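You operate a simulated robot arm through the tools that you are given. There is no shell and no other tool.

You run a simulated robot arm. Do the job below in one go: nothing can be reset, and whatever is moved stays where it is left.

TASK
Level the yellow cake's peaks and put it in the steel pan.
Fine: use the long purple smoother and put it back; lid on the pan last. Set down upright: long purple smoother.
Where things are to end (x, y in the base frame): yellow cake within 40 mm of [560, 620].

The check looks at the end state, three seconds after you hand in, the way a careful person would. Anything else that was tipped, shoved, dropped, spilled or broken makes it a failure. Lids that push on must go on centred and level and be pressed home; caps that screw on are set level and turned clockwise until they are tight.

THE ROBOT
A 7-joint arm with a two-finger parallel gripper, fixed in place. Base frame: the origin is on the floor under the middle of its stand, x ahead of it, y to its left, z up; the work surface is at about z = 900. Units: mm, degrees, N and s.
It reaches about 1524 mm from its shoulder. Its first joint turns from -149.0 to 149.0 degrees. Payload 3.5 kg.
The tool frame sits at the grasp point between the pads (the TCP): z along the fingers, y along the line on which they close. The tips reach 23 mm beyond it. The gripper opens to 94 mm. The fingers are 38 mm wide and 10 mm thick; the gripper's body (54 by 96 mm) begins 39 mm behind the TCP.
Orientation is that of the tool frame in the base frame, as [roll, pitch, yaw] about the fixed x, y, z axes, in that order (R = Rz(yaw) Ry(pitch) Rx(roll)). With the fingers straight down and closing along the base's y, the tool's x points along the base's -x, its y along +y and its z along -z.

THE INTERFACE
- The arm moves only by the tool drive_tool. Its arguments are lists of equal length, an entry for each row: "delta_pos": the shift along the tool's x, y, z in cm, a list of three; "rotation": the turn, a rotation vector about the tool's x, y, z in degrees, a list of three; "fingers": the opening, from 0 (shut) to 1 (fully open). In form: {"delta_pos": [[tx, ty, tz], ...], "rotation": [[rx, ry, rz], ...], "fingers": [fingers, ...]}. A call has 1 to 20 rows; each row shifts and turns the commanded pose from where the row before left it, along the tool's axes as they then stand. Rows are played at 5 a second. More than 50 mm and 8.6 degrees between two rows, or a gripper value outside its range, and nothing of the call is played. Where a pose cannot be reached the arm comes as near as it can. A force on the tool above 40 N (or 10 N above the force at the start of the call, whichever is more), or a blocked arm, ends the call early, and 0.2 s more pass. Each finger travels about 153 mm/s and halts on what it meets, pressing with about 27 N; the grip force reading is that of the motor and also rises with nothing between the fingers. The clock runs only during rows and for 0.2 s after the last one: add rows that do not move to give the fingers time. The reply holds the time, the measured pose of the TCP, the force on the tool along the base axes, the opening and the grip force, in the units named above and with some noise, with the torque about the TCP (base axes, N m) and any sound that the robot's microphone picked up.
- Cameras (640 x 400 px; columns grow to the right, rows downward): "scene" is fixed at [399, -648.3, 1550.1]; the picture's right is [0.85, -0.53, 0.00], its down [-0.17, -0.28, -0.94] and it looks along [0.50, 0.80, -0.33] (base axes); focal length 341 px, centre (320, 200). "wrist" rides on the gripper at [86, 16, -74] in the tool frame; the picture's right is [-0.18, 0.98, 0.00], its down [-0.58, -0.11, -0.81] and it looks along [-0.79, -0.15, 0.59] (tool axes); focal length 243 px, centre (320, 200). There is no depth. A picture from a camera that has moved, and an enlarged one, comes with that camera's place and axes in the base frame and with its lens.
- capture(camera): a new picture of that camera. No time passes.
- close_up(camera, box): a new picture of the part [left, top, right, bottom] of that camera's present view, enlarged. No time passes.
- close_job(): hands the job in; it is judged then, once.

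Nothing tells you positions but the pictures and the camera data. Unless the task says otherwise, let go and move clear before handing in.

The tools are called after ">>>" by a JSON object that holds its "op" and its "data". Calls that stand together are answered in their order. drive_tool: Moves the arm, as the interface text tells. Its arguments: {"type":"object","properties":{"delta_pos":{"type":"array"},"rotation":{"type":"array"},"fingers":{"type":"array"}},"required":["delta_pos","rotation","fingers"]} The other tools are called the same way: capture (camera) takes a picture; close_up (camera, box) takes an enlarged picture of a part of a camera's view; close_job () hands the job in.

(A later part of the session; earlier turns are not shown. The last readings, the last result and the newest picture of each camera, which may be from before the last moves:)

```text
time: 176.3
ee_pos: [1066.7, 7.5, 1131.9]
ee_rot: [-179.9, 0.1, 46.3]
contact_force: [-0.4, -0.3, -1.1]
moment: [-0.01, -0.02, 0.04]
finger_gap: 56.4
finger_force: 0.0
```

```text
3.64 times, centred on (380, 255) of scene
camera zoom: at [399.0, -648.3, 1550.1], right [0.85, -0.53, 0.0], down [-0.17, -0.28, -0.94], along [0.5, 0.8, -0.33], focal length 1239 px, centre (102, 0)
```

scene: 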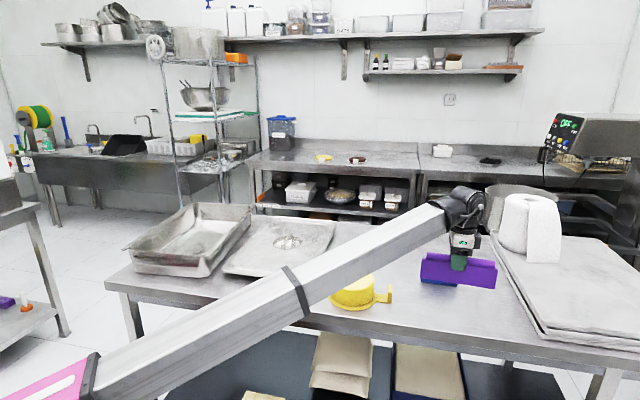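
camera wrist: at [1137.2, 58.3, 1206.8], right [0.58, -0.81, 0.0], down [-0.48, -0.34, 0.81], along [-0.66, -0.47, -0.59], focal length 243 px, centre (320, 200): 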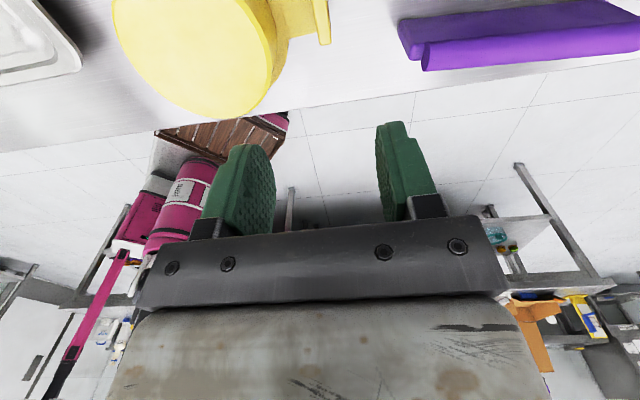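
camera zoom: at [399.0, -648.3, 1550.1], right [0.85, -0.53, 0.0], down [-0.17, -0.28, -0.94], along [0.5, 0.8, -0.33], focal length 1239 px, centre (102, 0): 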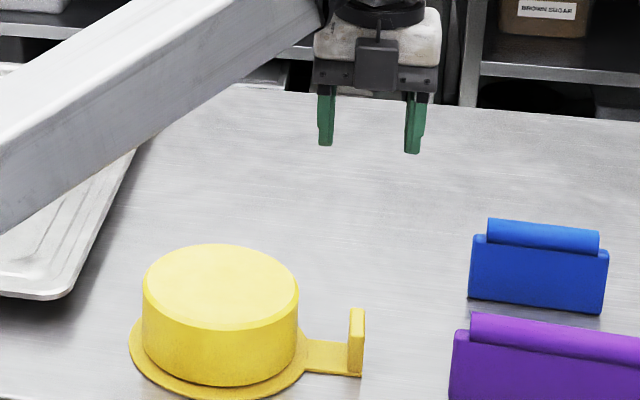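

>>> {"op": "close_up", "data": {"camera": "wrist", "box": [220, 0, 400, 110]}}

```text
3.56 times, centred on (310, 55) of wrist
camera zoom: at [1137.2, 58.3, 1206.8], right [0.58, -0.81, 0.0], down [-0.48, -0.34, 0.81], along [-0.66, -0.47, -0.59], focal length 863 px, centre (356, 716)
```

zoom: 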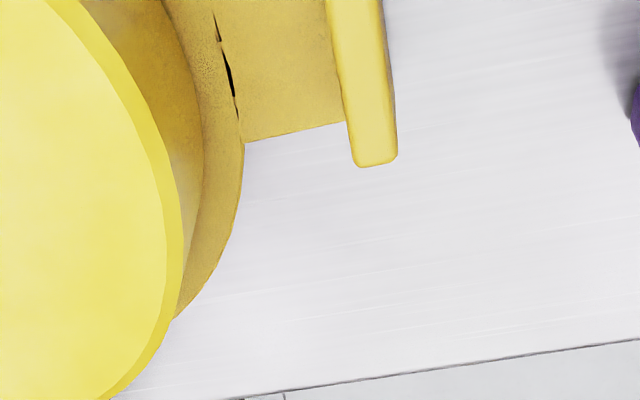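

I can see the tab's near end; to measure the whole tab I'll back the camera off along the tab's width direction.

>>> {"op": "drive_tool", "data": {"delta_pos": [[4, 0, 0], [4, 0, 0], [4, 0, 0], [0, 0, 0]], "rotation": [[0, 0, 0], [0, 0, 0], [0, 0, 0], [0, 0, 0]], "fingers": [0.6, 0.6, 0.6, 0.6]}}

>>> {"op": "capture", "data": {"camera": "wrist"}}

>>> {"op": "close_up", "data": {"camera": "wrist", "box": [140, 0, 380, 150]}}

```text
time: 177.3
ee_pos: [1147.9, 95.6, 1131.6]
ee_rot: [-180.0, 0.1, 46.4]
contact_force: [0.2, 0.2, -0.9]
moment: [-0.01, -0.01, -0.03]
finger_gap: 56.2
finger_force: 0.0
```

```text
taken
camera wrist: at [1218.4, 146.7, 1207.0], right [0.58, -0.81, 0.0], down [-0.48, -0.35, 0.81], along [-0.66, -0.47, -0.59], focal length 243 px, centre (320, 200)
```

wrist: 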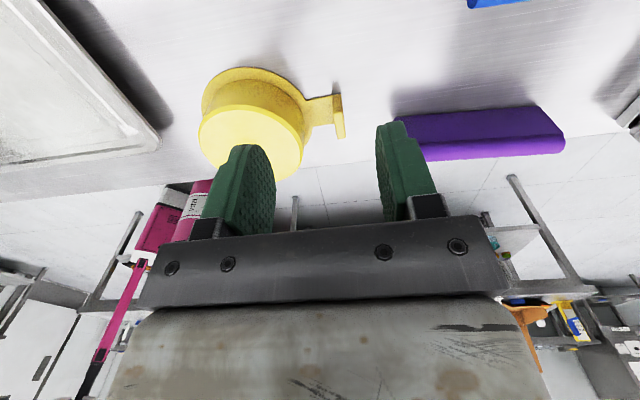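

```text
2.67 times, centred on (260, 75) of wrist
camera zoom: at [1218.4, 146.7, 1207.0], right [0.58, -0.81, 0.0], down [-0.48, -0.35, 0.81], along [-0.66, -0.47, -0.59], focal length 647 px, centre (480, 533)
```

zoom: 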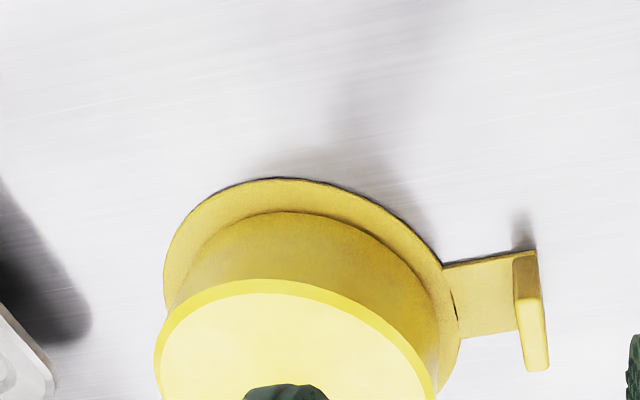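

>>> {"op": "close_up", "data": {"camera": "wrist", "box": [290, 85, 370, 145]}}

>>> {"op": "close_up", "data": {"camera": "wrist", "box": [190, 60, 320, 185]}}

```text
6.67 times, centred on (330, 115) of wrist
camera zoom: at [1218.4, 146.7, 1207.0], right [0.58, -0.81, 0.0], down [-0.48, -0.35, 0.81], along [-0.66, -0.47, -0.59], focal length 1618 px, centre (253, 767)
```

zoom: 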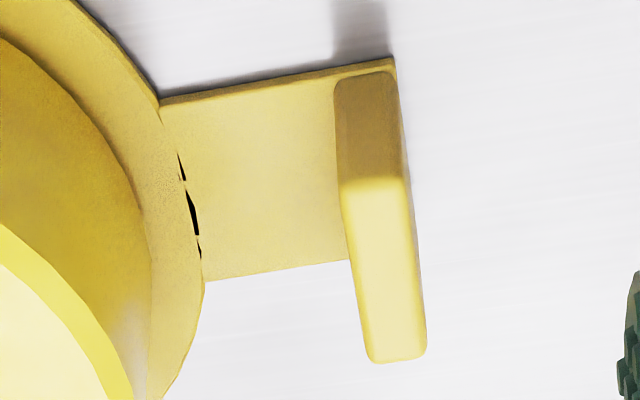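

```text
3.20 times, centred on (255, 122) of wrist
camera zoom: at [1218.4, 146.7, 1207.0], right [0.58, -0.81, 0.0], down [-0.48, -0.35, 0.81], along [-0.66, -0.47, -0.59], focal length 776 px, centre (528, 448)
```

zoom: 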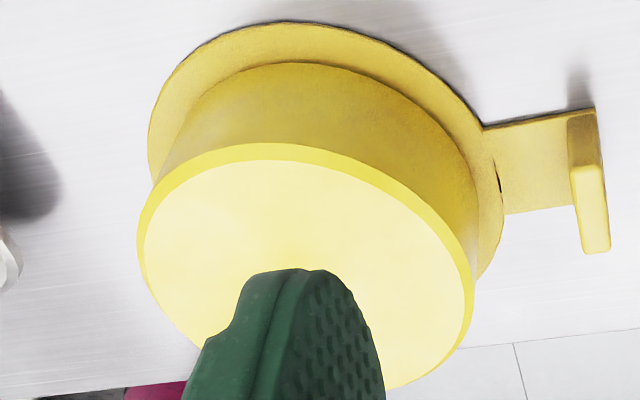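

Now I have the tab precisely: centre (1073.6, 8.9), top at z≈942, 42 mm wide, 11.5 mm thick, pointing along azimuth -43.4°, with the cake's centre 120 mm from it at about (986, 91). I'll go above it with fingers at 40 mm and descend to just above the tab.

>>> {"op": "drive_tool", "data": {"delta_pos": [[-3.8, 0.2, 0], [-3.8, 0.2, 0], [-3.8, 0.2, 0], [0, 0, 4.5], [0, 0, 4.5], [0, 0, 4.0], [0, 0, 0], [0, 0, 0]], "rotation": [[0, 0, -0.2], [0, 0, 0], [0, 0, 0], [0, 0, 0], [0, 0, 0], [0, 0, 0], [0, 0, 0], [0, 0, 0]], "fingers": [0.43, 0.43, 0.43, 0.43, 0.43, 0.43, 0.43, 0.43]}}

>>> {"op": "capture", "data": {"camera": "wrist"}}

>>> {"op": "close_up", "data": {"camera": "scene", "box": [340, 230, 430, 310]}}

```text
time: 179.1
ee_pos: [1075.0, 7.0, 1002.4]
ee_rot: [-180.0, 0.1, 46.7]
contact_force: [0.4, -0.2, 0.4]
moment: [0.0, -0.03, 0.02]
finger_gap: 40.7
finger_force: 0.1
```

```text
taken
camera wrist: at [1145.7, 57.8, 1077.0], right [0.59, -0.81, 0.0], down [-0.48, -0.35, 0.81], along [-0.65, -0.47, -0.59], focal length 243 px, centre (320, 200)
```

wrist: 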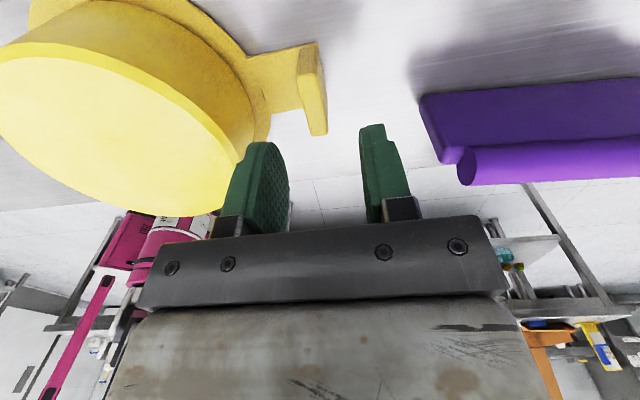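

```text
5.00 times, centred on (385, 270) of scene
camera zoom: at [399.0, -648.3, 1550.1], right [0.85, -0.53, 0.0], down [-0.17, -0.28, -0.94], along [0.5, 0.8, -0.33], focal length 1704 px, centre (-5, -150)
```

zoom: 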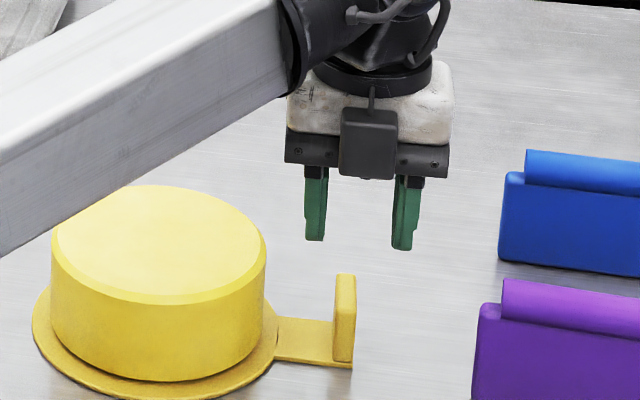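

>>> {"op": "close_up", "data": {"camera": "wrist", "box": [260, 30, 380, 150]}}

```text
3.33 times, centred on (320, 90) of wrist
camera zoom: at [1145.7, 57.8, 1077.0], right [0.59, -0.81, 0.0], down [-0.48, -0.35, 0.81], along [-0.65, -0.47, -0.59], focal length 809 px, centre (320, 567)
```

zoom: 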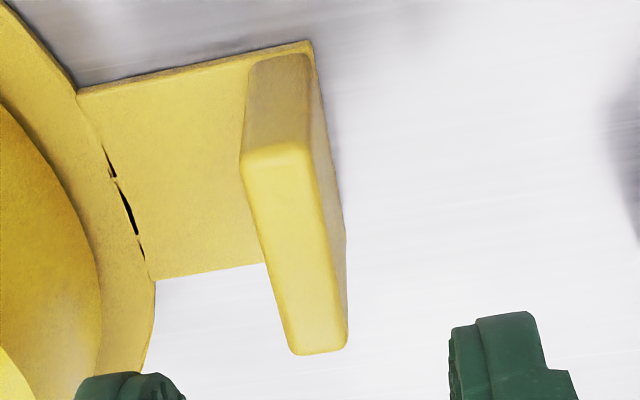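

The tab is within about 3 mm of centre. I'll shift slightly and go down around it, stopping just above the board strip.

>>> {"op": "drive_tool", "data": {"delta_pos": [[0, -0.3, 0], [0, 0, 3], [0, 0, 2], [0, 0, 1], [0, 0, 0.6], [0, 0, 0.3], [0, 0, 0]], "rotation": [[0, 0, 0], [0, 0, 0], [0, 0, 0], [0, 0, 0], [0, 0, 0], [0, 0, 0], [0, 0, 0]], "fingers": [0.43, 0.43, 0.43, 0.43, 0.43, 0.43, 0.43]}}

>>> {"op": "capture", "data": {"camera": "wrist"}}

>>> {"op": "close_up", "data": {"camera": "scene", "box": [340, 240, 430, 310]}}

```text
time: 180.7
ee_pos: [1073.5, 10.1, 934.3]
ee_rot: [179.9, 0.1, 46.7]
contact_force: [0.3, -0.3, -0.7]
moment: [0.02, 0.01, 0.01]
finger_gap: 40.0
finger_force: 0.0
```

```text
taken
camera wrist: at [1144.2, 60.2, 1008.9], right [0.59, -0.81, 0.0], down [-0.48, -0.35, 0.81], along [-0.65, -0.47, -0.59], focal length 243 px, centre (320, 200)
```

wrist: 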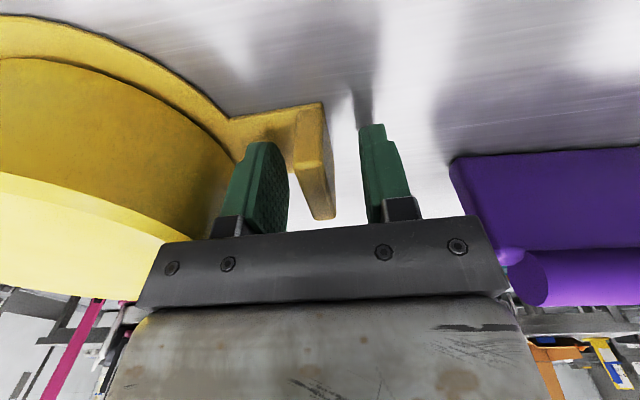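

```text
5.71 times, centred on (385, 275) of scene
camera zoom: at [399.0, -648.3, 1550.1], right [0.85, -0.53, 0.0], down [-0.17, -0.28, -0.94], along [0.5, 0.8, -0.33], focal length 1947 px, centre (-51, -229)
```

zoom: 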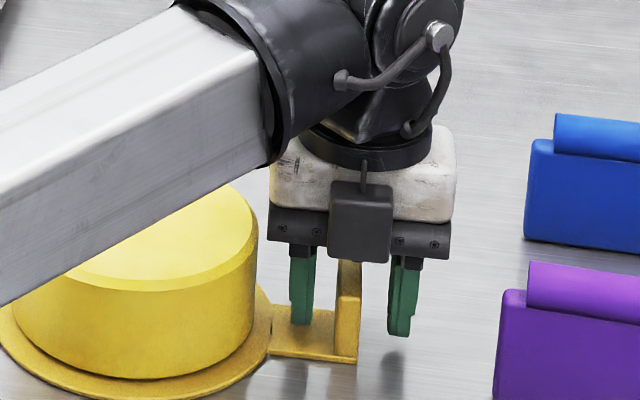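

The tab is neatly between the fingers. I'll lower 2 mm more and close gently, then to full grip.

>>> {"op": "drive_tool", "data": {"delta_pos": [[0, 0, 0.2], [0, 0, 0], [0, 0, 0], [0, 0, 0], [0, 0, 0], [0, 0, 0], [0, 0, 0], [0, 0, 0]], "rotation": [[0, 0, 0], [0, 0, 0], [0, 0, 0], [0, 0, 0], [0, 0, 0], [0, 0, 0], [0, 0, 0], [0, 0, 0]], "fingers": [0.43, 0.34, 0.26, 0.2, 0.16, 0.1, 0, 0]}}

>>> {"op": "capture", "data": {"camera": "wrist"}}

>>> {"op": "close_up", "data": {"camera": "scene", "box": [340, 240, 430, 310]}}

```text
time: 182.5
ee_pos: [1073.0, 9.8, 931.5]
ee_rot: [-179.9, 0.0, 46.6]
contact_force: [-1.9, 0.6, -0.1]
moment: [-0.03, -0.1, 0.17]
finger_gap: 12.7
finger_force: 27.3
```

```text
taken
camera wrist: at [1143.7, 60.4, 1006.8], right [0.59, -0.81, 0.0], down [-0.48, -0.35, 0.81], along [-0.65, -0.47, -0.59], focal length 243 px, centre (320, 200)
```

wrist: 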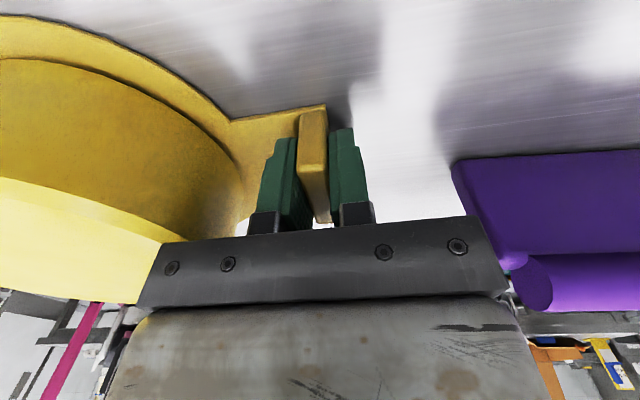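

```text
5.71 times, centred on (385, 275) of scene
camera zoom: at [399.0, -648.3, 1550.1], right [0.85, -0.53, 0.0], down [-0.17, -0.28, -0.94], along [0.5, 0.8, -0.33], focal length 1947 px, centre (-51, -229)
```

zoom: 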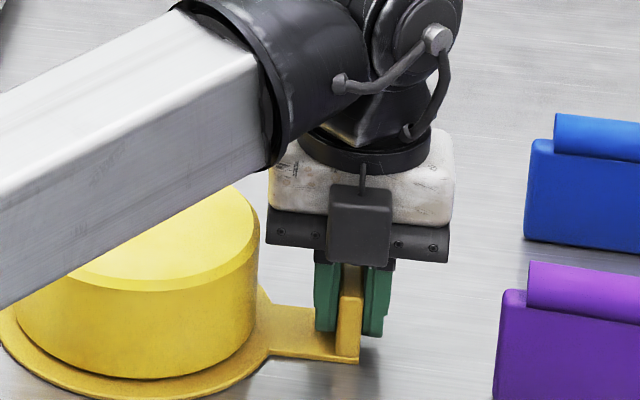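

Firmly gripped (12.7 mm). I'll try a small lift of 5 mm to see the weight and whether the cake stays level.

>>> {"op": "drive_tool", "data": {"delta_pos": [[0, 0, -0.2], [0, 0, -0.3], [0, 0, 0]], "rotation": [[0, 0, 0], [0, 0, 0], [0, 0, 0]], "fingers": [0, 0, 0]}}

>>> {"op": "close_up", "data": {"camera": "scene", "box": [320, 240, 410, 310]}}

```text
time: 183.3
ee_pos: [1073.6, 10.0, 935.9]
ee_rot: [-179.9, 0.1, 46.7]
contact_force: [1.0, 0.0, -5.3]
moment: [-0.45, -0.45, -0.03]
finger_gap: 12.9
finger_force: 26.8
```

```text
5.71 times, centred on (365, 275) of scene
camera zoom: at [399.0, -648.3, 1550.1], right [0.85, -0.53, 0.0], down [-0.17, -0.28, -0.94], along [0.5, 0.8, -0.33], focal length 1947 px, centre (63, -229)
```

zoom: 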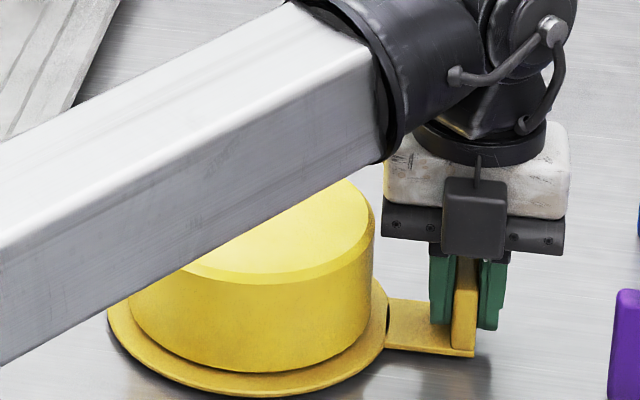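

The full weight, about 5.3 N, is carried and the cake looks level. I'll continue lifting slowly.

>>> {"op": "drive_tool", "data": {"delta_pos": [[0, 0, -0.5], [0, 0, -0.8], [0, 0, -1], [0, 0, -1], [0, 0, -1], [0, 0, -1], [0, 0, -0.7], [0, 0, -0.3], [0, 0, 0]], "rotation": [[0, 0, 0], [0, 0, 0], [0, 0, 0], [0, 0, 0], [0, 0, 0], [0, 0, 0], [0, 0, 0], [0, 0, 0], [0, 0, 0]], "fingers": [0, 0, 0, 0, 0, 0, 0, 0, 0]}}

>>> {"op": "close_up", "data": {"camera": "scene", "box": [310, 220, 430, 310]}}

>>> {"op": "capture", "data": {"camera": "wrist"}}

```text
time: 185.3
ee_pos: [1073.1, 9.8, 999.3]
ee_rot: [-180.0, 0.1, 46.5]
contact_force: [-1.1, 0.5, -6.0]
moment: [-0.42, -0.42, -0.04]
finger_gap: 13.0
finger_force: 27.1
```

```text
4.44 times, centred on (370, 265) of scene
camera zoom: at [399.0, -648.3, 1550.1], right [0.85, -0.53, 0.0], down [-0.17, -0.28, -0.94], along [0.5, 0.8, -0.33], focal length 1515 px, centre (98, -89)
```

zoom: 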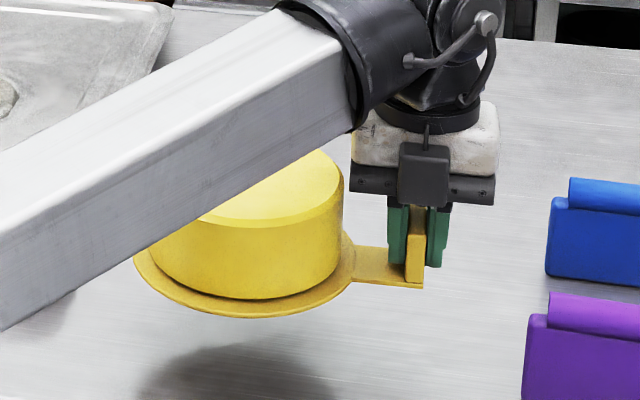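

```text
taken
camera wrist: at [1143.5, 60.8, 1074.2], right [0.59, -0.81, 0.0], down [-0.48, -0.35, 0.81], along [-0.65, -0.47, -0.59], focal length 243 px, centre (320, 200)
```

wrist: 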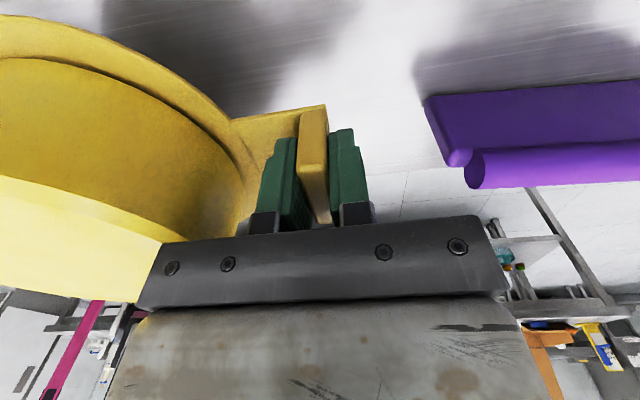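

The cake is hanging level in the grip. While the pan is visible I'll zoom in on it and the lid again to fix their geometry.

>>> {"op": "drive_tool", "data": {"delta_pos": [[0, 0, -0.5], [0, 0, -1], [0, 0, -1.5], [0, 0, -1.5], [0, 0, -1.5], [0, 0, -1], [0, 0, -0.5], [0, 0, 0]], "rotation": [[0, 0, 0], [0, 0, 0], [0, 0, 0], [0, 0, 0], [0, 0, 0], [0, 0, 0], [0, 0, 0], [0, 0, 0]], "fingers": [0, 0, 0, 0, 0, 0, 0, 0]}}

>>> {"op": "capture", "data": {"camera": "scene"}}

>>> {"op": "close_up", "data": {"camera": "scene", "box": [115, 195, 265, 285]}}

>>> {"op": "close_up", "data": {"camera": "scene", "box": [210, 205, 350, 295]}}

```text
time: 187.1
ee_pos: [1073.5, 10.5, 1074.8]
ee_rot: [180.0, 0.1, 46.7]
contact_force: [0.3, -0.4, -5.2]
moment: [-0.36, -0.46, -0.02]
finger_gap: 12.8
finger_force: 27.4
```

```text
taken
```

scene: 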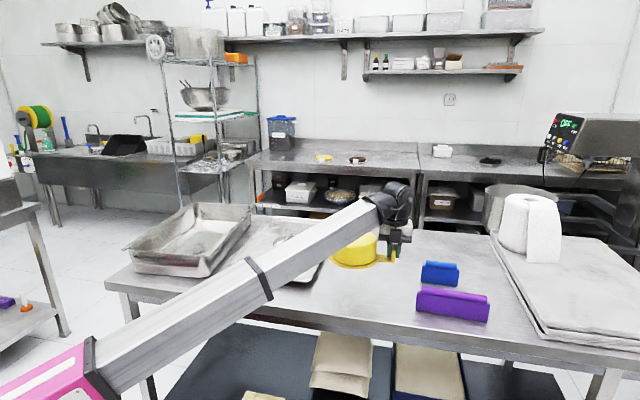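

```text
4.27 times, centred on (190, 240) of scene
camera zoom: at [399.0, -648.3, 1550.1], right [0.85, -0.53, 0.0], down [-0.17, -0.28, -0.94], along [0.5, 0.8, -0.33], focal length 1454 px, centre (875, 29)
```

zoom: 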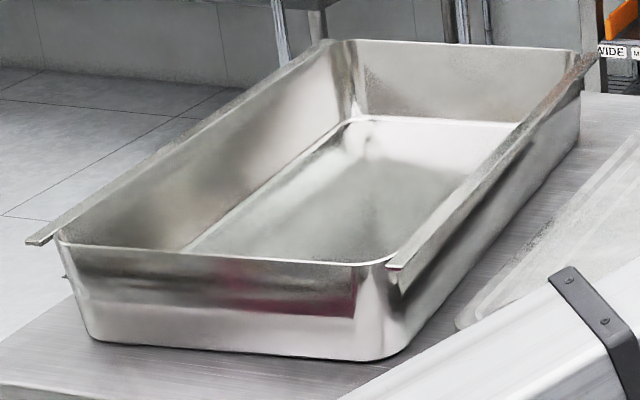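

```text
4.44 times, centred on (280, 250) of scene
camera zoom: at [399.0, -648.3, 1550.1], right [0.85, -0.53, 0.0], down [-0.17, -0.28, -0.94], along [0.5, 0.8, -0.33], focal length 1515 px, centre (498, -22)
```

zoom: 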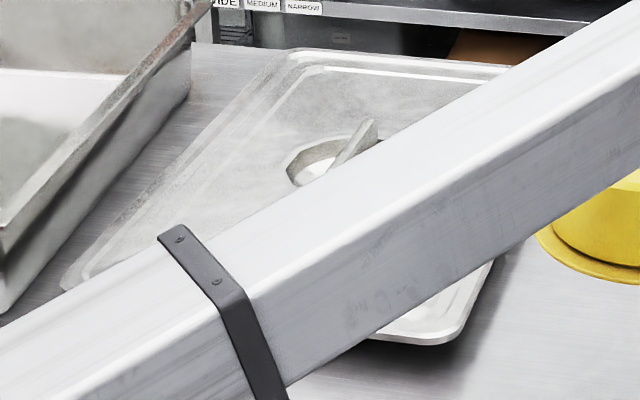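

The pan's floor centre is near (654, 707), long axis at azimuth about 50.3°, rim at z≈1000. The target (560, 620) sits toward the near end, so I'll place the cake with its tab pointing along the pan's length (yaw 140.3°, grasp point at (637, 712)). First I'll rotate slowly where there's room.

>>> {"op": "drive_tool", "data": {"delta_pos": [[0, 0, -0.5], [0, 0, -0.5], [0, 0, -0.5], [0, 0, -0.5], [0, 0, 0], [0, 0, 0], [0, 0, 0], [0, 0, 0], [0, 0, 0], [0, 0, 0], [0, 0, 0], [0, 0, 0], [0, 0, 0], [0, 0, 0], [0, 0, 0], [0, 0, 0], [0, 0, 0], [0, 0, 0], [0, 0, 0], [0, 0, 0]], "rotation": [[0, 0, -1.5], [0, 0, -3], [0, 0, -5], [0, 0, -5.5], [0, 0, -5.5], [0, 0, -5.5], [0, 0, -5.5], [0, 0, -5.5], [0, 0, -5.5], [0, 0, -5.5], [0, 0, -5.5], [0, 0, -5.5], [0, 0, -5.5], [0, 0, -5.5], [0, 0, -5.5], [0, 0, -5.5], [0, 0, -5.1], [0, 0, -5], [0, 0, -3], [0, 0, 0]], "fingers": [0, 0, 0, 0, 0, 0, 0, 0, 0, 0, 0, 0, 0, 0, 0, 0, 0, 0, 0, 0]}}

>>> {"op": "capture", "data": {"camera": "scene"}}

>>> {"op": "capture", "data": {"camera": "wrist"}}

```text
time: 191.3
ee_pos: [1072.8, 10.0, 1094.5]
ee_rot: [-179.9, -0.1, 140.7]
contact_force: [0.2, -0.4, -6.4]
moment: [0.52, -0.42, 0.02]
finger_gap: 12.7
finger_force: 26.8
```

```text
taken
```

scene: 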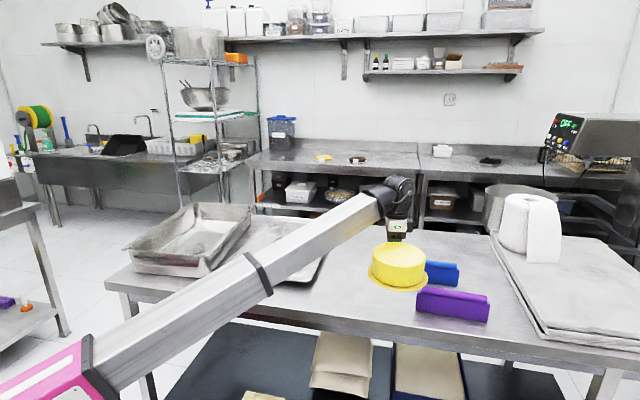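

```text
taken
camera wrist: at [1016.2, 76.5, 1169.3], right [0.76, 0.64, 0.0], down [0.38, -0.45, 0.81], along [0.52, -0.62, -0.59], focal length 243 px, centre (320, 200)
```

wrist: 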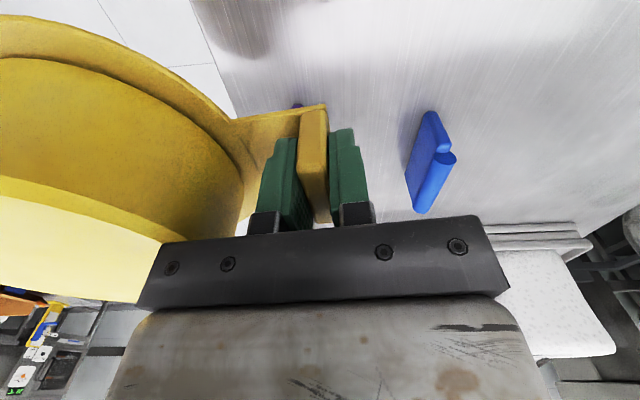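

The cake is level and turned. Now I'll carry it over to the pan in two gentle stages, with the board's underside about 60 mm above the rim.

>>> {"op": "drive_tool", "data": {"delta_pos": [[0.9, 0.3, 0], [1.8, 0.6, 0], [2.8, 0.95, 0], [2.8, 0.95, 0], [2.8, 0.95, 0], [2.8, 0.95, 0], [2.8, 0.95, 0], [2.8, 0.95, 0], [2.8, 0.95, 0], [2.8, 0.95, 0], [2.8, 0.95, 0], [2.8, 0.95, 0], [2.8, 0.95, 0], [2.8, 0.95, 0], [2.8, 0.95, 0], [1.8, 0.6, 0], [0.9, 0.3, 0], [0, 0, 0]], "rotation": [[0, 0, 0.2], [0, 0, 0], [0, 0, 0], [0, 0, 0], [0, 0, 0], [0, 0, 0], [0, 0, 0], [0, 0, 0], [0, 0, 0], [0, 0, 0], [0, 0, 0], [0, 0, 0], [0, 0, 0], [0, 0, 0], [0, 0, 0], [0, 0, 0], [0, 0, 0], [0, 0, 0]], "fingers": [0, 0, 0, 0, 0, 0, 0, 0, 0, 0, 0, 0, 0, 0, 0, 0, 0, 0]}}

>>> {"op": "capture", "data": {"camera": "scene"}}

>>> {"op": "capture", "data": {"camera": "wrist"}}

```text
time: 195.1
ee_pos: [840.6, 384.1, 1095.2]
ee_rot: [-179.9, -0.1, 140.6]
contact_force: [0.0, 0.0, -5.5]
moment: [0.51, -0.38, 0.0]
finger_gap: 12.8
finger_force: 27.0
```

```text
taken
```

scene: 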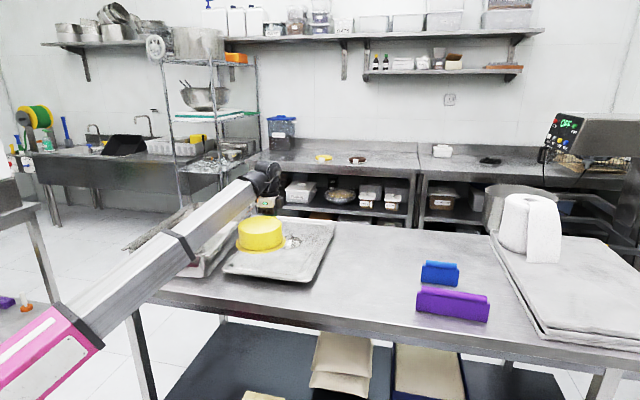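

```text
taken
camera wrist: at [783.2, 450.8, 1169.8], right [0.77, 0.64, 0.0], down [0.38, -0.45, 0.81], along [0.52, -0.62, -0.59], focal length 243 px, centre (320, 200)
```

wrist: 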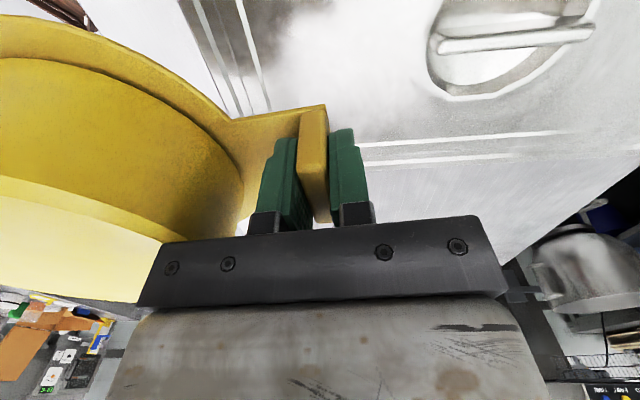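

>>> {"op": "drive_tool", "data": {"delta_pos": [[0.9, 0.3, 0], [1.8, 0.6, 0], [2.83, 0.967, 0], [2.83, 0.967, 0], [2.83, 0.967, 0], [2.83, 0.967, 0], [2.83, 0.967, 0], [2.83, 0.967, 0], [2.83, 0.967, 0], [2.83, 0.967, 0], [2.83, 0.967, 0], [2.83, 0.967, 0], [2.83, 0.967, 0], [1.8, 0.6, 0], [0.9, 0.3, 0], [0, 0, 0]], "rotation": [[0, 0, 0], [0, 0, 0], [0, 0, 0], [0, 0, 0], [0, 0, 0], [0, 0, 0], [0, 0, 0], [0, 0, 0], [0, 0, 0], [0, 0, 0], [0, 0, 0], [0, 0, 0], [0, 0, 0], [0, 0, 0], [0, 0, 0], [0, 0, 0]], "fingers": [0, 0, 0, 0, 0, 0, 0, 0, 0, 0, 0, 0, 0, 0, 0, 0]}}

>>> {"op": "capture", "data": {"camera": "scene"}}

>>> {"op": "capture", "data": {"camera": "wrist"}}

>>> {"op": "close_up", "data": {"camera": "scene", "box": [110, 170, 270, 290]}}

```text
time: 198.5
ee_pos: [639.1, 713.8, 1094.6]
ee_rot: [-179.9, -0.1, 140.5]
contact_force: [0.6, -0.5, -5.4]
moment: [0.47, -0.39, -0.01]
finger_gap: 13.0
finger_force: 26.8
```

```text
taken
```

scene: 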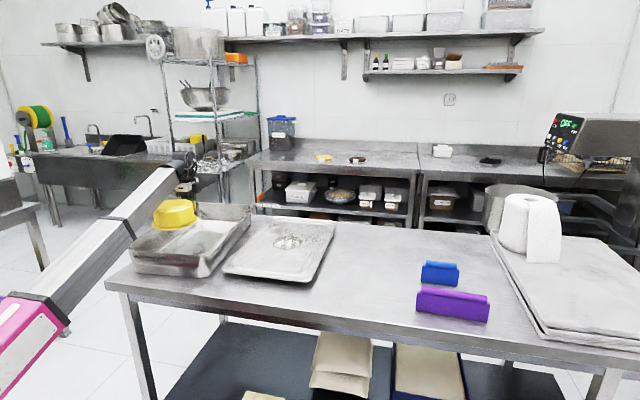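

```text
taken
camera wrist: at [581.8, 781.1, 1169.5], right [0.77, 0.64, 0.0], down [0.38, -0.45, 0.81], along [0.52, -0.62, -0.59], focal length 243 px, centre (320, 200)
```

wrist: 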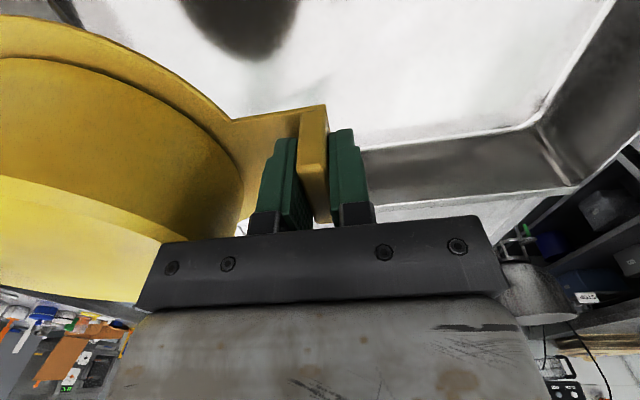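

```text
3.33 times, centred on (190, 230) of scene
camera zoom: at [399.0, -648.3, 1550.1], right [0.85, -0.53, 0.0], down [-0.17, -0.28, -0.94], along [0.5, 0.8, -0.33], focal length 1136 px, centre (753, 100)
```

zoom: 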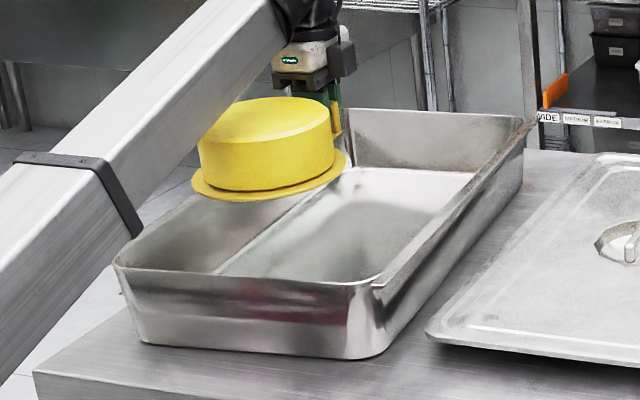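

The cake is right over its spot (centre about (562, 621)). I'll lower it slowly into the pan.

>>> {"op": "drive_tool", "data": {"delta_pos": [[0, 0, 0.5], [0, 0, 1.2], [0, 0, 1.8], [0, 0, 1.8], [0, 0, 1.8], [0, 0, 1.2], [0, 0, 0.7], [0, 0, 0]], "rotation": [[0, 0, 0], [0, 0, 0], [0, 0, 0], [0, 0, 0], [0, 0, 0], [0, 0, 0], [0, 0, 0], [0, 0, 0]], "fingers": [0, 0, 0, 0, 0, 0, 0, 0]}}

>>> {"op": "close_up", "data": {"camera": "scene", "box": [110, 170, 270, 290]}}

>>> {"op": "capture", "data": {"camera": "wrist"}}

```text
time: 200.3
ee_pos: [637.8, 712.8, 1004.2]
ee_rot: [-179.8, -0.2, 140.5]
contact_force: [0.2, 0.0, -5.3]
moment: [0.49, -0.4, -0.01]
finger_gap: 13.0
finger_force: 26.9
```

```text
3.33 times, centred on (190, 230) of scene
camera zoom: at [399.0, -648.3, 1550.1], right [0.85, -0.53, 0.0], down [-0.17, -0.28, -0.94], along [0.5, 0.8, -0.33], focal length 1136 px, centre (753, 100)
```

zoom: 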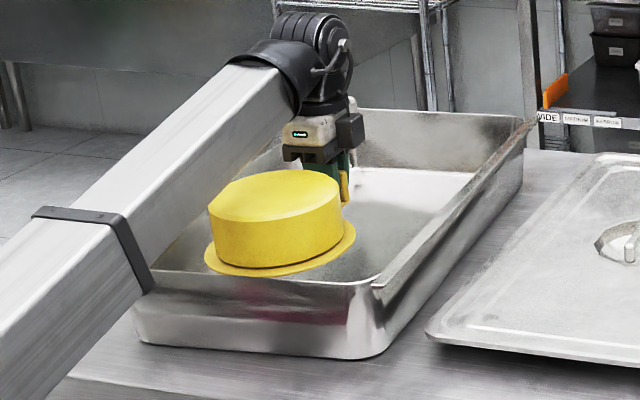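

```text
taken
camera wrist: at [581.5, 780.3, 1079.7], right [0.77, 0.64, 0.0], down [0.38, -0.45, 0.81], along [0.52, -0.62, -0.59], focal length 243 px, centre (320, 200)
```

wrist: 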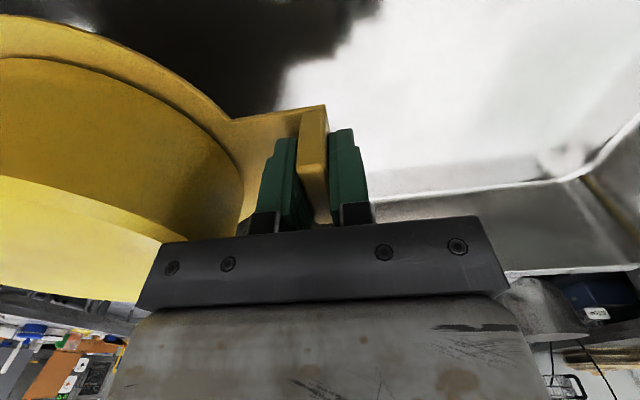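

Plenty of clearance all round, including under the forearm. I'll continue down, slowing near the pan floor.

>>> {"op": "drive_tool", "data": {"delta_pos": [[0, 0, 0.7], [0, 0, 1.2], [0, 0, 1.4], [0, 0, 1.2], [0, 0, 0.7], [0, 0, 0]], "rotation": [[0, 0, 0], [0, 0, 0], [0, 0, 0], [0, 0, 0], [0, 0, 0], [0, 0, 0]], "fingers": [0, 0, 0, 0, 0, 0]}}

>>> {"op": "close_up", "data": {"camera": "scene", "box": [110, 170, 270, 290]}}

>>> {"op": "drive_tool", "data": {"delta_pos": [[0, 0, 0.4], [0, 0, 0.3], [0, 0, 0.2], [0, 0, 0]], "rotation": [[0, 0, 0], [0, 0, 0], [0, 0, 0], [0, 0, 0]], "fingers": [0, 0, 0, 0]}}

```text
time: 201.7
ee_pos: [637.5, 712.3, 953.6]
ee_rot: [-180.0, -0.1, 140.5]
contact_force: [0.3, -0.1, -5.4]
moment: [0.49, -0.4, 0.01]
finger_gap: 12.5
finger_force: 26.8
```

```text
3.33 times, centred on (190, 230) of scene
camera zoom: at [399.0, -648.3, 1550.1], right [0.85, -0.53, 0.0], down [-0.17, -0.28, -0.94], along [0.5, 0.8, -0.33], focal length 1136 px, centre (753, 100)
```

zoom: 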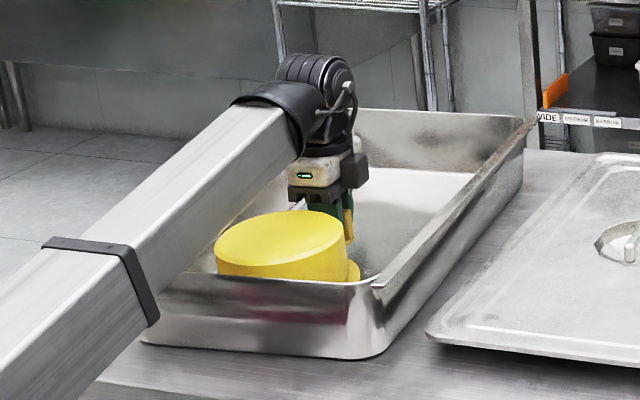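

```text
time: 202.7
ee_pos: [637.2, 713.4, 944.2]
ee_rot: [-179.8, 0.0, 140.5]
contact_force: [0.6, -0.5, -6.3]
moment: [0.5, -0.4, 0.02]
finger_gap: 13.0
finger_force: 26.8
```

>>> {"op": "drive_tool", "data": {"delta_pos": [[0, 0, 0.3], [0, 0, 0.2], [0, 0, 0]], "rotation": [[0, 0, 0], [0, 0, 0], [0, 0, 0]], "fingers": [0, 0, 0]}}

>>> {"op": "drive_tool", "data": {"delta_pos": [[0, 0, 0.2], [0, 0, 0]], "rotation": [[0, 0, 0], [0, 0, 0]], "fingers": [0, 0]}}

```text
time: 203.5
ee_pos: [638.3, 712.7, 940.1]
ee_rot: [-179.9, -0.1, 140.6]
contact_force: [0.1, -0.4, -5.3]
moment: [0.48, -0.4, 0.0]
finger_gap: 12.8
finger_force: 27.1
```

```text
time: 204.1
ee_pos: [637.4, 713.1, 936.0]
ee_rot: [-179.9, 0.1, 140.6]
contact_force: [1.0, 0.5, -4.5]
moment: [0.27, -0.33, 0.04]
finger_gap: 12.5
finger_force: 26.8
```

The board is starting to touch the pan floor. One-millimetre steps now.

>>> {"op": "drive_tool", "data": {"delta_pos": [[0, 0, 0.1], [0, 0, 0]], "rotation": [[0, 0, 0], [0, 0, 0]], "fingers": [0, 0]}}

>>> {"op": "drive_tool", "data": {"delta_pos": [[0, 0, 0.1], [0, 0, 0]], "rotation": [[0, 0, 0], [0, 0, 0]], "fingers": [0, 0]}}

```text
time: 204.7
ee_pos: [637.4, 713.5, 935.9]
ee_rot: [-179.9, 0.0, 140.5]
contact_force: [0.5, 2.3, -0.5]
moment: [-0.21, -0.33, 0.01]
finger_gap: 12.8
finger_force: 27.3
```

```text
time: 205.3
ee_pos: [636.7, 714.0, 936.4]
ee_rot: [180.0, -0.1, 140.5]
contact_force: [0.4, 6.9, 15.5]
moment: [-0.46, -0.57, -0.02]
finger_gap: 12.9
finger_force: 26.7
```

It's resting on the floor of the pan. I'll ease off 1 mm, open the fingers slowly, then look.

>>> {"op": "drive_tool", "data": {"delta_pos": [[0, 0, -0.1], [0, 0, 0], [0, 0, 0], [0, 0, 0], [0, 0, 0], [0, 0, 0]], "rotation": [[0, 0, 0], [0, 0, 0], [0, 0, 0], [0, 0, 0], [0, 0, 0], [0, 0, 0]], "fingers": [0, 0.15, 0.2, 0.28, 0.36, 0.4]}}

>>> {"op": "capture", "data": {"camera": "wrist"}}

>>> {"op": "close_up", "data": {"camera": "scene", "box": [130, 190, 250, 290]}}

```text
time: 206.7
ee_pos: [638.1, 712.2, 936.3]
ee_rot: [-179.9, -0.1, 140.4]
contact_force: [0.2, 0.0, 0.4]
moment: [0.01, -0.03, 0.0]
finger_gap: 37.4
finger_force: 0.1
```

```text
taken
camera wrist: at [581.4, 779.7, 1011.4], right [0.77, 0.64, 0.0], down [0.38, -0.45, 0.81], along [0.52, -0.62, -0.59], focal length 243 px, centre (320, 200)
```

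wrist: 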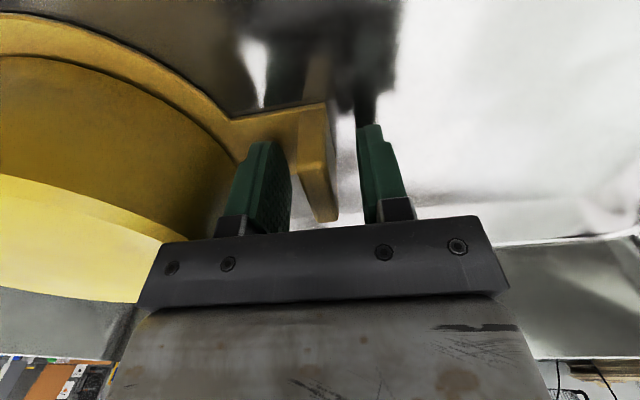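

```text
4.00 times, centred on (190, 240) of scene
camera zoom: at [399.0, -648.3, 1550.1], right [0.85, -0.53, 0.0], down [-0.17, -0.28, -0.94], along [0.5, 0.8, -0.33], focal length 1363 px, centre (840, 40)
```

zoom: 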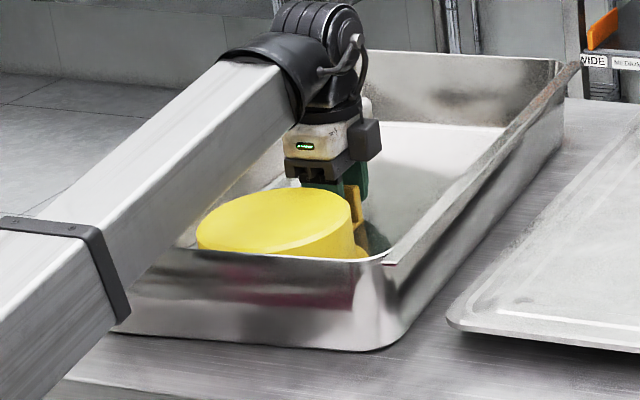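

Released; the cake sits level in the pan at about (561, 620). I'll raise the hand straight up and clear.

>>> {"op": "drive_tool", "data": {"delta_pos": [[0, 0, -1], [0, 0, -3], [0, 0, -4], [0, 0, -4], [0, 0, -4], [0, 0, -4], [0, 0, 0]], "rotation": [[0, 0, 0], [0, 0, 0], [0, 0, 0], [0, 0, 0], [0, 0, 0], [0, 0, 0], [0, 0, 0]], "fingers": [0.4, 0.4, 0.4, 0.4, 0.4, 0.6, 0.6]}}

>>> {"op": "capture", "data": {"camera": "wrist"}}

>>> {"op": "close_up", "data": {"camera": "scene", "box": [120, 190, 270, 290]}}

>>> {"op": "close_up", "data": {"camera": "scene", "box": [210, 205, 350, 295]}}

```text
time: 208.3
ee_pos: [638.0, 710.1, 1137.5]
ee_rot: [-179.9, -0.2, 140.5]
contact_force: [-0.8, 0.5, 0.0]
moment: [-0.01, 0.03, 0.02]
finger_gap: 56.6
finger_force: 0.1
```

```text
taken
camera wrist: at [581.9, 778.2, 1212.5], right [0.77, 0.64, 0.0], down [0.38, -0.45, 0.81], along [0.52, -0.62, -0.59], focal length 243 px, centre (320, 200)
```

wrist: 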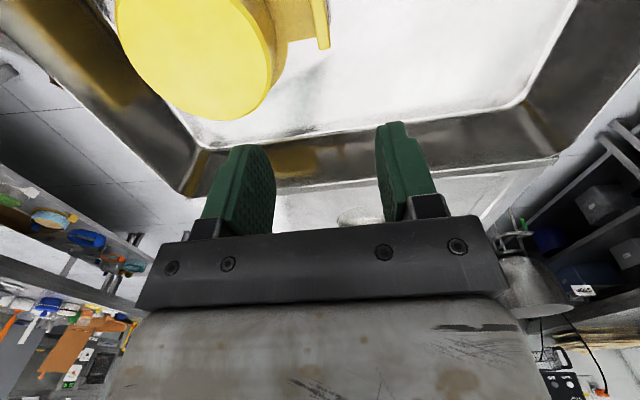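

```text
4.00 times, centred on (195, 240) of scene
camera zoom: at [399.0, -648.3, 1550.1], right [0.85, -0.53, 0.0], down [-0.17, -0.28, -0.94], along [0.5, 0.8, -0.33], focal length 1363 px, centre (820, 40)
```

zoom: 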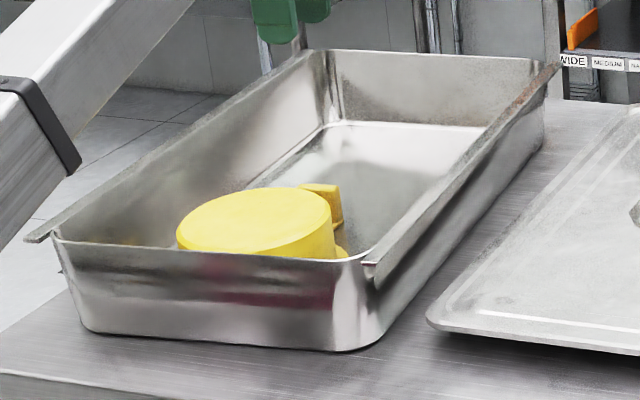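

```text
4.44 times, centred on (280, 250) of scene
camera zoom: at [399.0, -648.3, 1550.1], right [0.85, -0.53, 0.0], down [-0.17, -0.28, -0.94], along [0.5, 0.8, -0.33], focal length 1515 px, centre (498, -22)
```

zoom: 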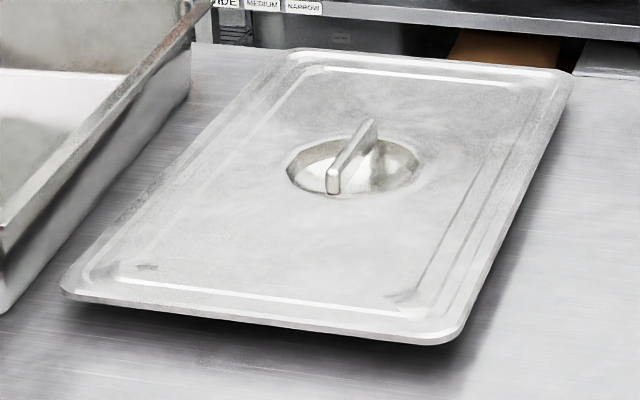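

The cake is in the pan, well below the rim. For the lid, its bar handle lies along the lid's long axis (az ≈ 45°), so it would need to arrive at yaw ≈ 50° over the pan. I'll test now with the empty hand whether the wrist can reach that yaw there.

>>> {"op": "drive_tool", "data": {"delta_pos": [[0, 0, 0], [0, 0, 0], [0, 0, 0], [0, 0, 0], [0, 0, 0], [0, 0, 0], [0, 0, 0], [0, 0, 0], [0, 0, 0], [0, 0, 0], [0, 0, 0], [0, 0, 0], [0, 0, 0], [0, 0, 0]], "rotation": [[0, 0, 7.5], [0, 0, 7.5], [0, 0, 7.5], [0, 0, 7.5], [0, 0, 7.5], [0, 0, 7.5], [0, 0, 7.5], [0, 0, 7.5], [0, 0, 7.5], [0, 0, 7.5], [0, 0, 7.5], [0, 0, 7.5], [0, 0, 0], [0, 0, 0]], "fingers": [0.6, 0.6, 0.6, 0.6, 0.6, 0.6, 0.6, 0.6, 0.6, 0.6, 0.6, 0.6, 0.6, 0.6]}}

>>> {"op": "capture", "data": {"camera": "wrist"}}

```text
time: 211.3
ee_pos: [648.9, 701.7, 1135.4]
ee_rot: [179.8, 0.1, 52.0]
contact_force: [-0.6, 0.1, -0.5]
moment: [0.0, 0.0, 0.02]
finger_gap: 56.7
finger_force: 0.0
out of reach, approached as far as the arm can: row 12
```

```text
taken
camera wrist: at [714.8, 759.3, 1211.0], right [0.66, -0.75, 0.01], down [-0.45, -0.39, 0.81], along [-0.6, -0.54, -0.59], focal length 243 px, centre (320, 200)
```

wrist: 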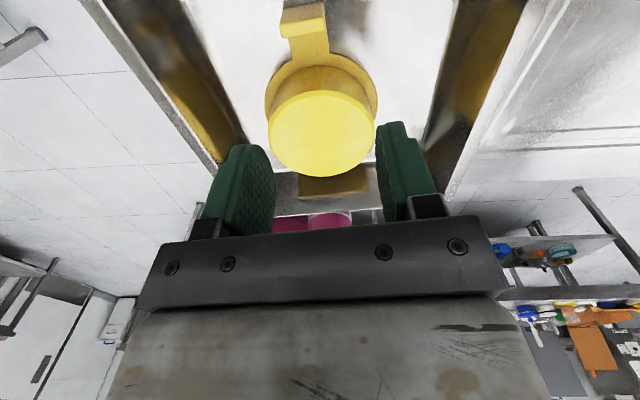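

The wrist bottoms out around yaw 52–53° there, about 2–3° short. The alternative is the opposite grip (yaw ≈ 230°), with the camera under the forearm, so I'll test for clearance with the empty hand at about the working height, turning back first.

>>> {"op": "drive_tool", "data": {"delta_pos": [[0, 0, 0], [0, 0, 0], [0, 0, 0], [0, 0, 0], [0, 0, 0], [0, 0, 0], [0, 0, 0], [0, 0, 0], [0, 0, 0], [0, 0, 0], [0, 0, 0], [0, 0, 0], [0, 0, 0], [0, 0, 0], [0, 0, 3], [0, 0, 3], [0, 0, 2], [0, 0, 0]], "rotation": [[0, 0, -8], [0, 0, -8], [0, 0, -8], [0, 0, -8], [0, 0, -8], [0, 0, -8], [0, 0, -8], [0, 0, -8], [0, 0, -8], [0, 0, -8], [0, 0, -8], [0, 0, -8], [0, 0, -8], [0, 0, -8], [0, 0, 0], [0, 0, 0], [0, 0, 0], [0, 0, 0]], "fingers": [0.6, 0.6, 0.6, 0.6, 0.6, 0.6, 0.6, 0.6, 0.6, 0.6, 0.6, 0.6, 0.6, 0.6, 0.6, 0.6, 0.6, 0.6]}}

>>> {"op": "close_up", "data": {"camera": "scene", "box": [120, 130, 270, 290]}}

```text
time: 215.1
ee_pos: [649.1, 702.9, 1054.5]
ee_rot: [-179.9, -0.1, 162.5]
contact_force: [-0.3, -0.3, -0.3]
moment: [-0.02, -0.05, 0.02]
finger_gap: 56.6
finger_force: 0.0
```

```text
2.50 times, centred on (195, 210) of scene
camera zoom: at [399.0, -648.3, 1550.1], right [0.85, -0.53, 0.0], down [-0.17, -0.28, -0.94], along [0.5, 0.8, -0.33], focal length 852 px, centre (632, 175)
```

zoom: 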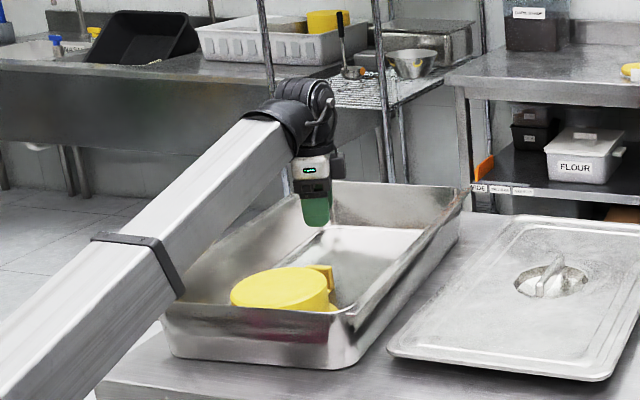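

>>> {"op": "drive_tool", "data": {"delta_pos": [[0, 0, 0], [0, 0, 0], [0, 0, 0], [0, 0, 0], [0, 0, 0]], "rotation": [[0, 0, -6], [0, 0, -6], [0, 0, -6], [0, 0, -4], [0, 0, 0]], "fingers": [0.6, 0.6, 0.6, 0.6, 0.6]}}

>>> {"op": "drive_tool", "data": {"delta_pos": [[0, 0, 0], [0, 0, 0], [0, 0, 0], [0, 0, 0]], "rotation": [[0, 0, -4], [0, 0, -4], [0, 0, -4], [0, 0, 0]], "fingers": [0.6, 0.6, 0.6, 0.6]}}

>>> {"op": "close_up", "data": {"camera": "scene", "box": [170, 140, 250, 240]}}

```text
time: 216.3
ee_pos: [648.7, 702.9, 1056.2]
ee_rot: [180.0, -0.1, -175.5]
contact_force: [-0.3, 0.5, 0.6]
moment: [0.01, 0.01, -0.03]
finger_gap: 56.3
finger_force: 0.1
```

```text
time: 217.3
ee_pos: [648.7, 701.7, 1056.7]
ee_rot: [-180.0, -0.1, -163.5]
contact_force: [-0.3, 1.5, -0.3]
moment: [0.0, -0.01, 0.01]
finger_gap: 56.3
finger_force: 0.1
```

```text
4.00 times, centred on (210, 190) of scene
camera zoom: at [399.0, -648.3, 1550.1], right [0.85, -0.53, 0.0], down [-0.17, -0.28, -0.94], along [0.5, 0.8, -0.33], focal length 1363 px, centre (760, 240)
```

zoom: 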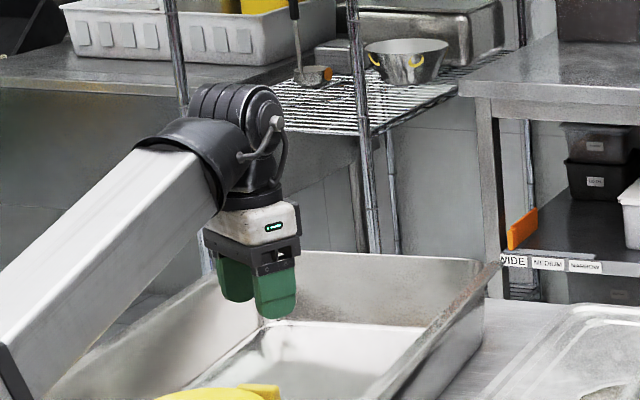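

>>> {"op": "drive_tool", "data": {"delta_pos": [[0, 0, 0], [0, 0, 0], [0, 0, 0], [0, 0, 0]], "rotation": [[0, 0, -4], [0, 0, -4], [0, 0, -3], [0, 0, 0]], "fingers": [0.6, 0.6, 0.6, 0.6]}}

>>> {"op": "drive_tool", "data": {"delta_pos": [[0, 0, 0], [0, 0, 0], [0, 0, 0]], "rotation": [[0, 0, -3], [0, 0, -3], [0, 0, 0]], "fingers": [0.6, 0.6, 0.6]}}

```text
time: 218.3
ee_pos: [649.2, 701.5, 1054.8]
ee_rot: [180.0, -0.1, -152.4]
contact_force: [-0.1, 0.1, 0.5]
moment: [0.0, 0.0, -0.01]
finger_gap: 56.6
finger_force: 0.0
```

```text
time: 219.1
ee_pos: [648.8, 701.5, 1056.5]
ee_rot: [-180.0, -0.1, -146.4]
contact_force: [0.4, -0.3, 0.8]
moment: [0.01, 0.02, 0.04]
finger_gap: 56.6
finger_force: 0.1
```

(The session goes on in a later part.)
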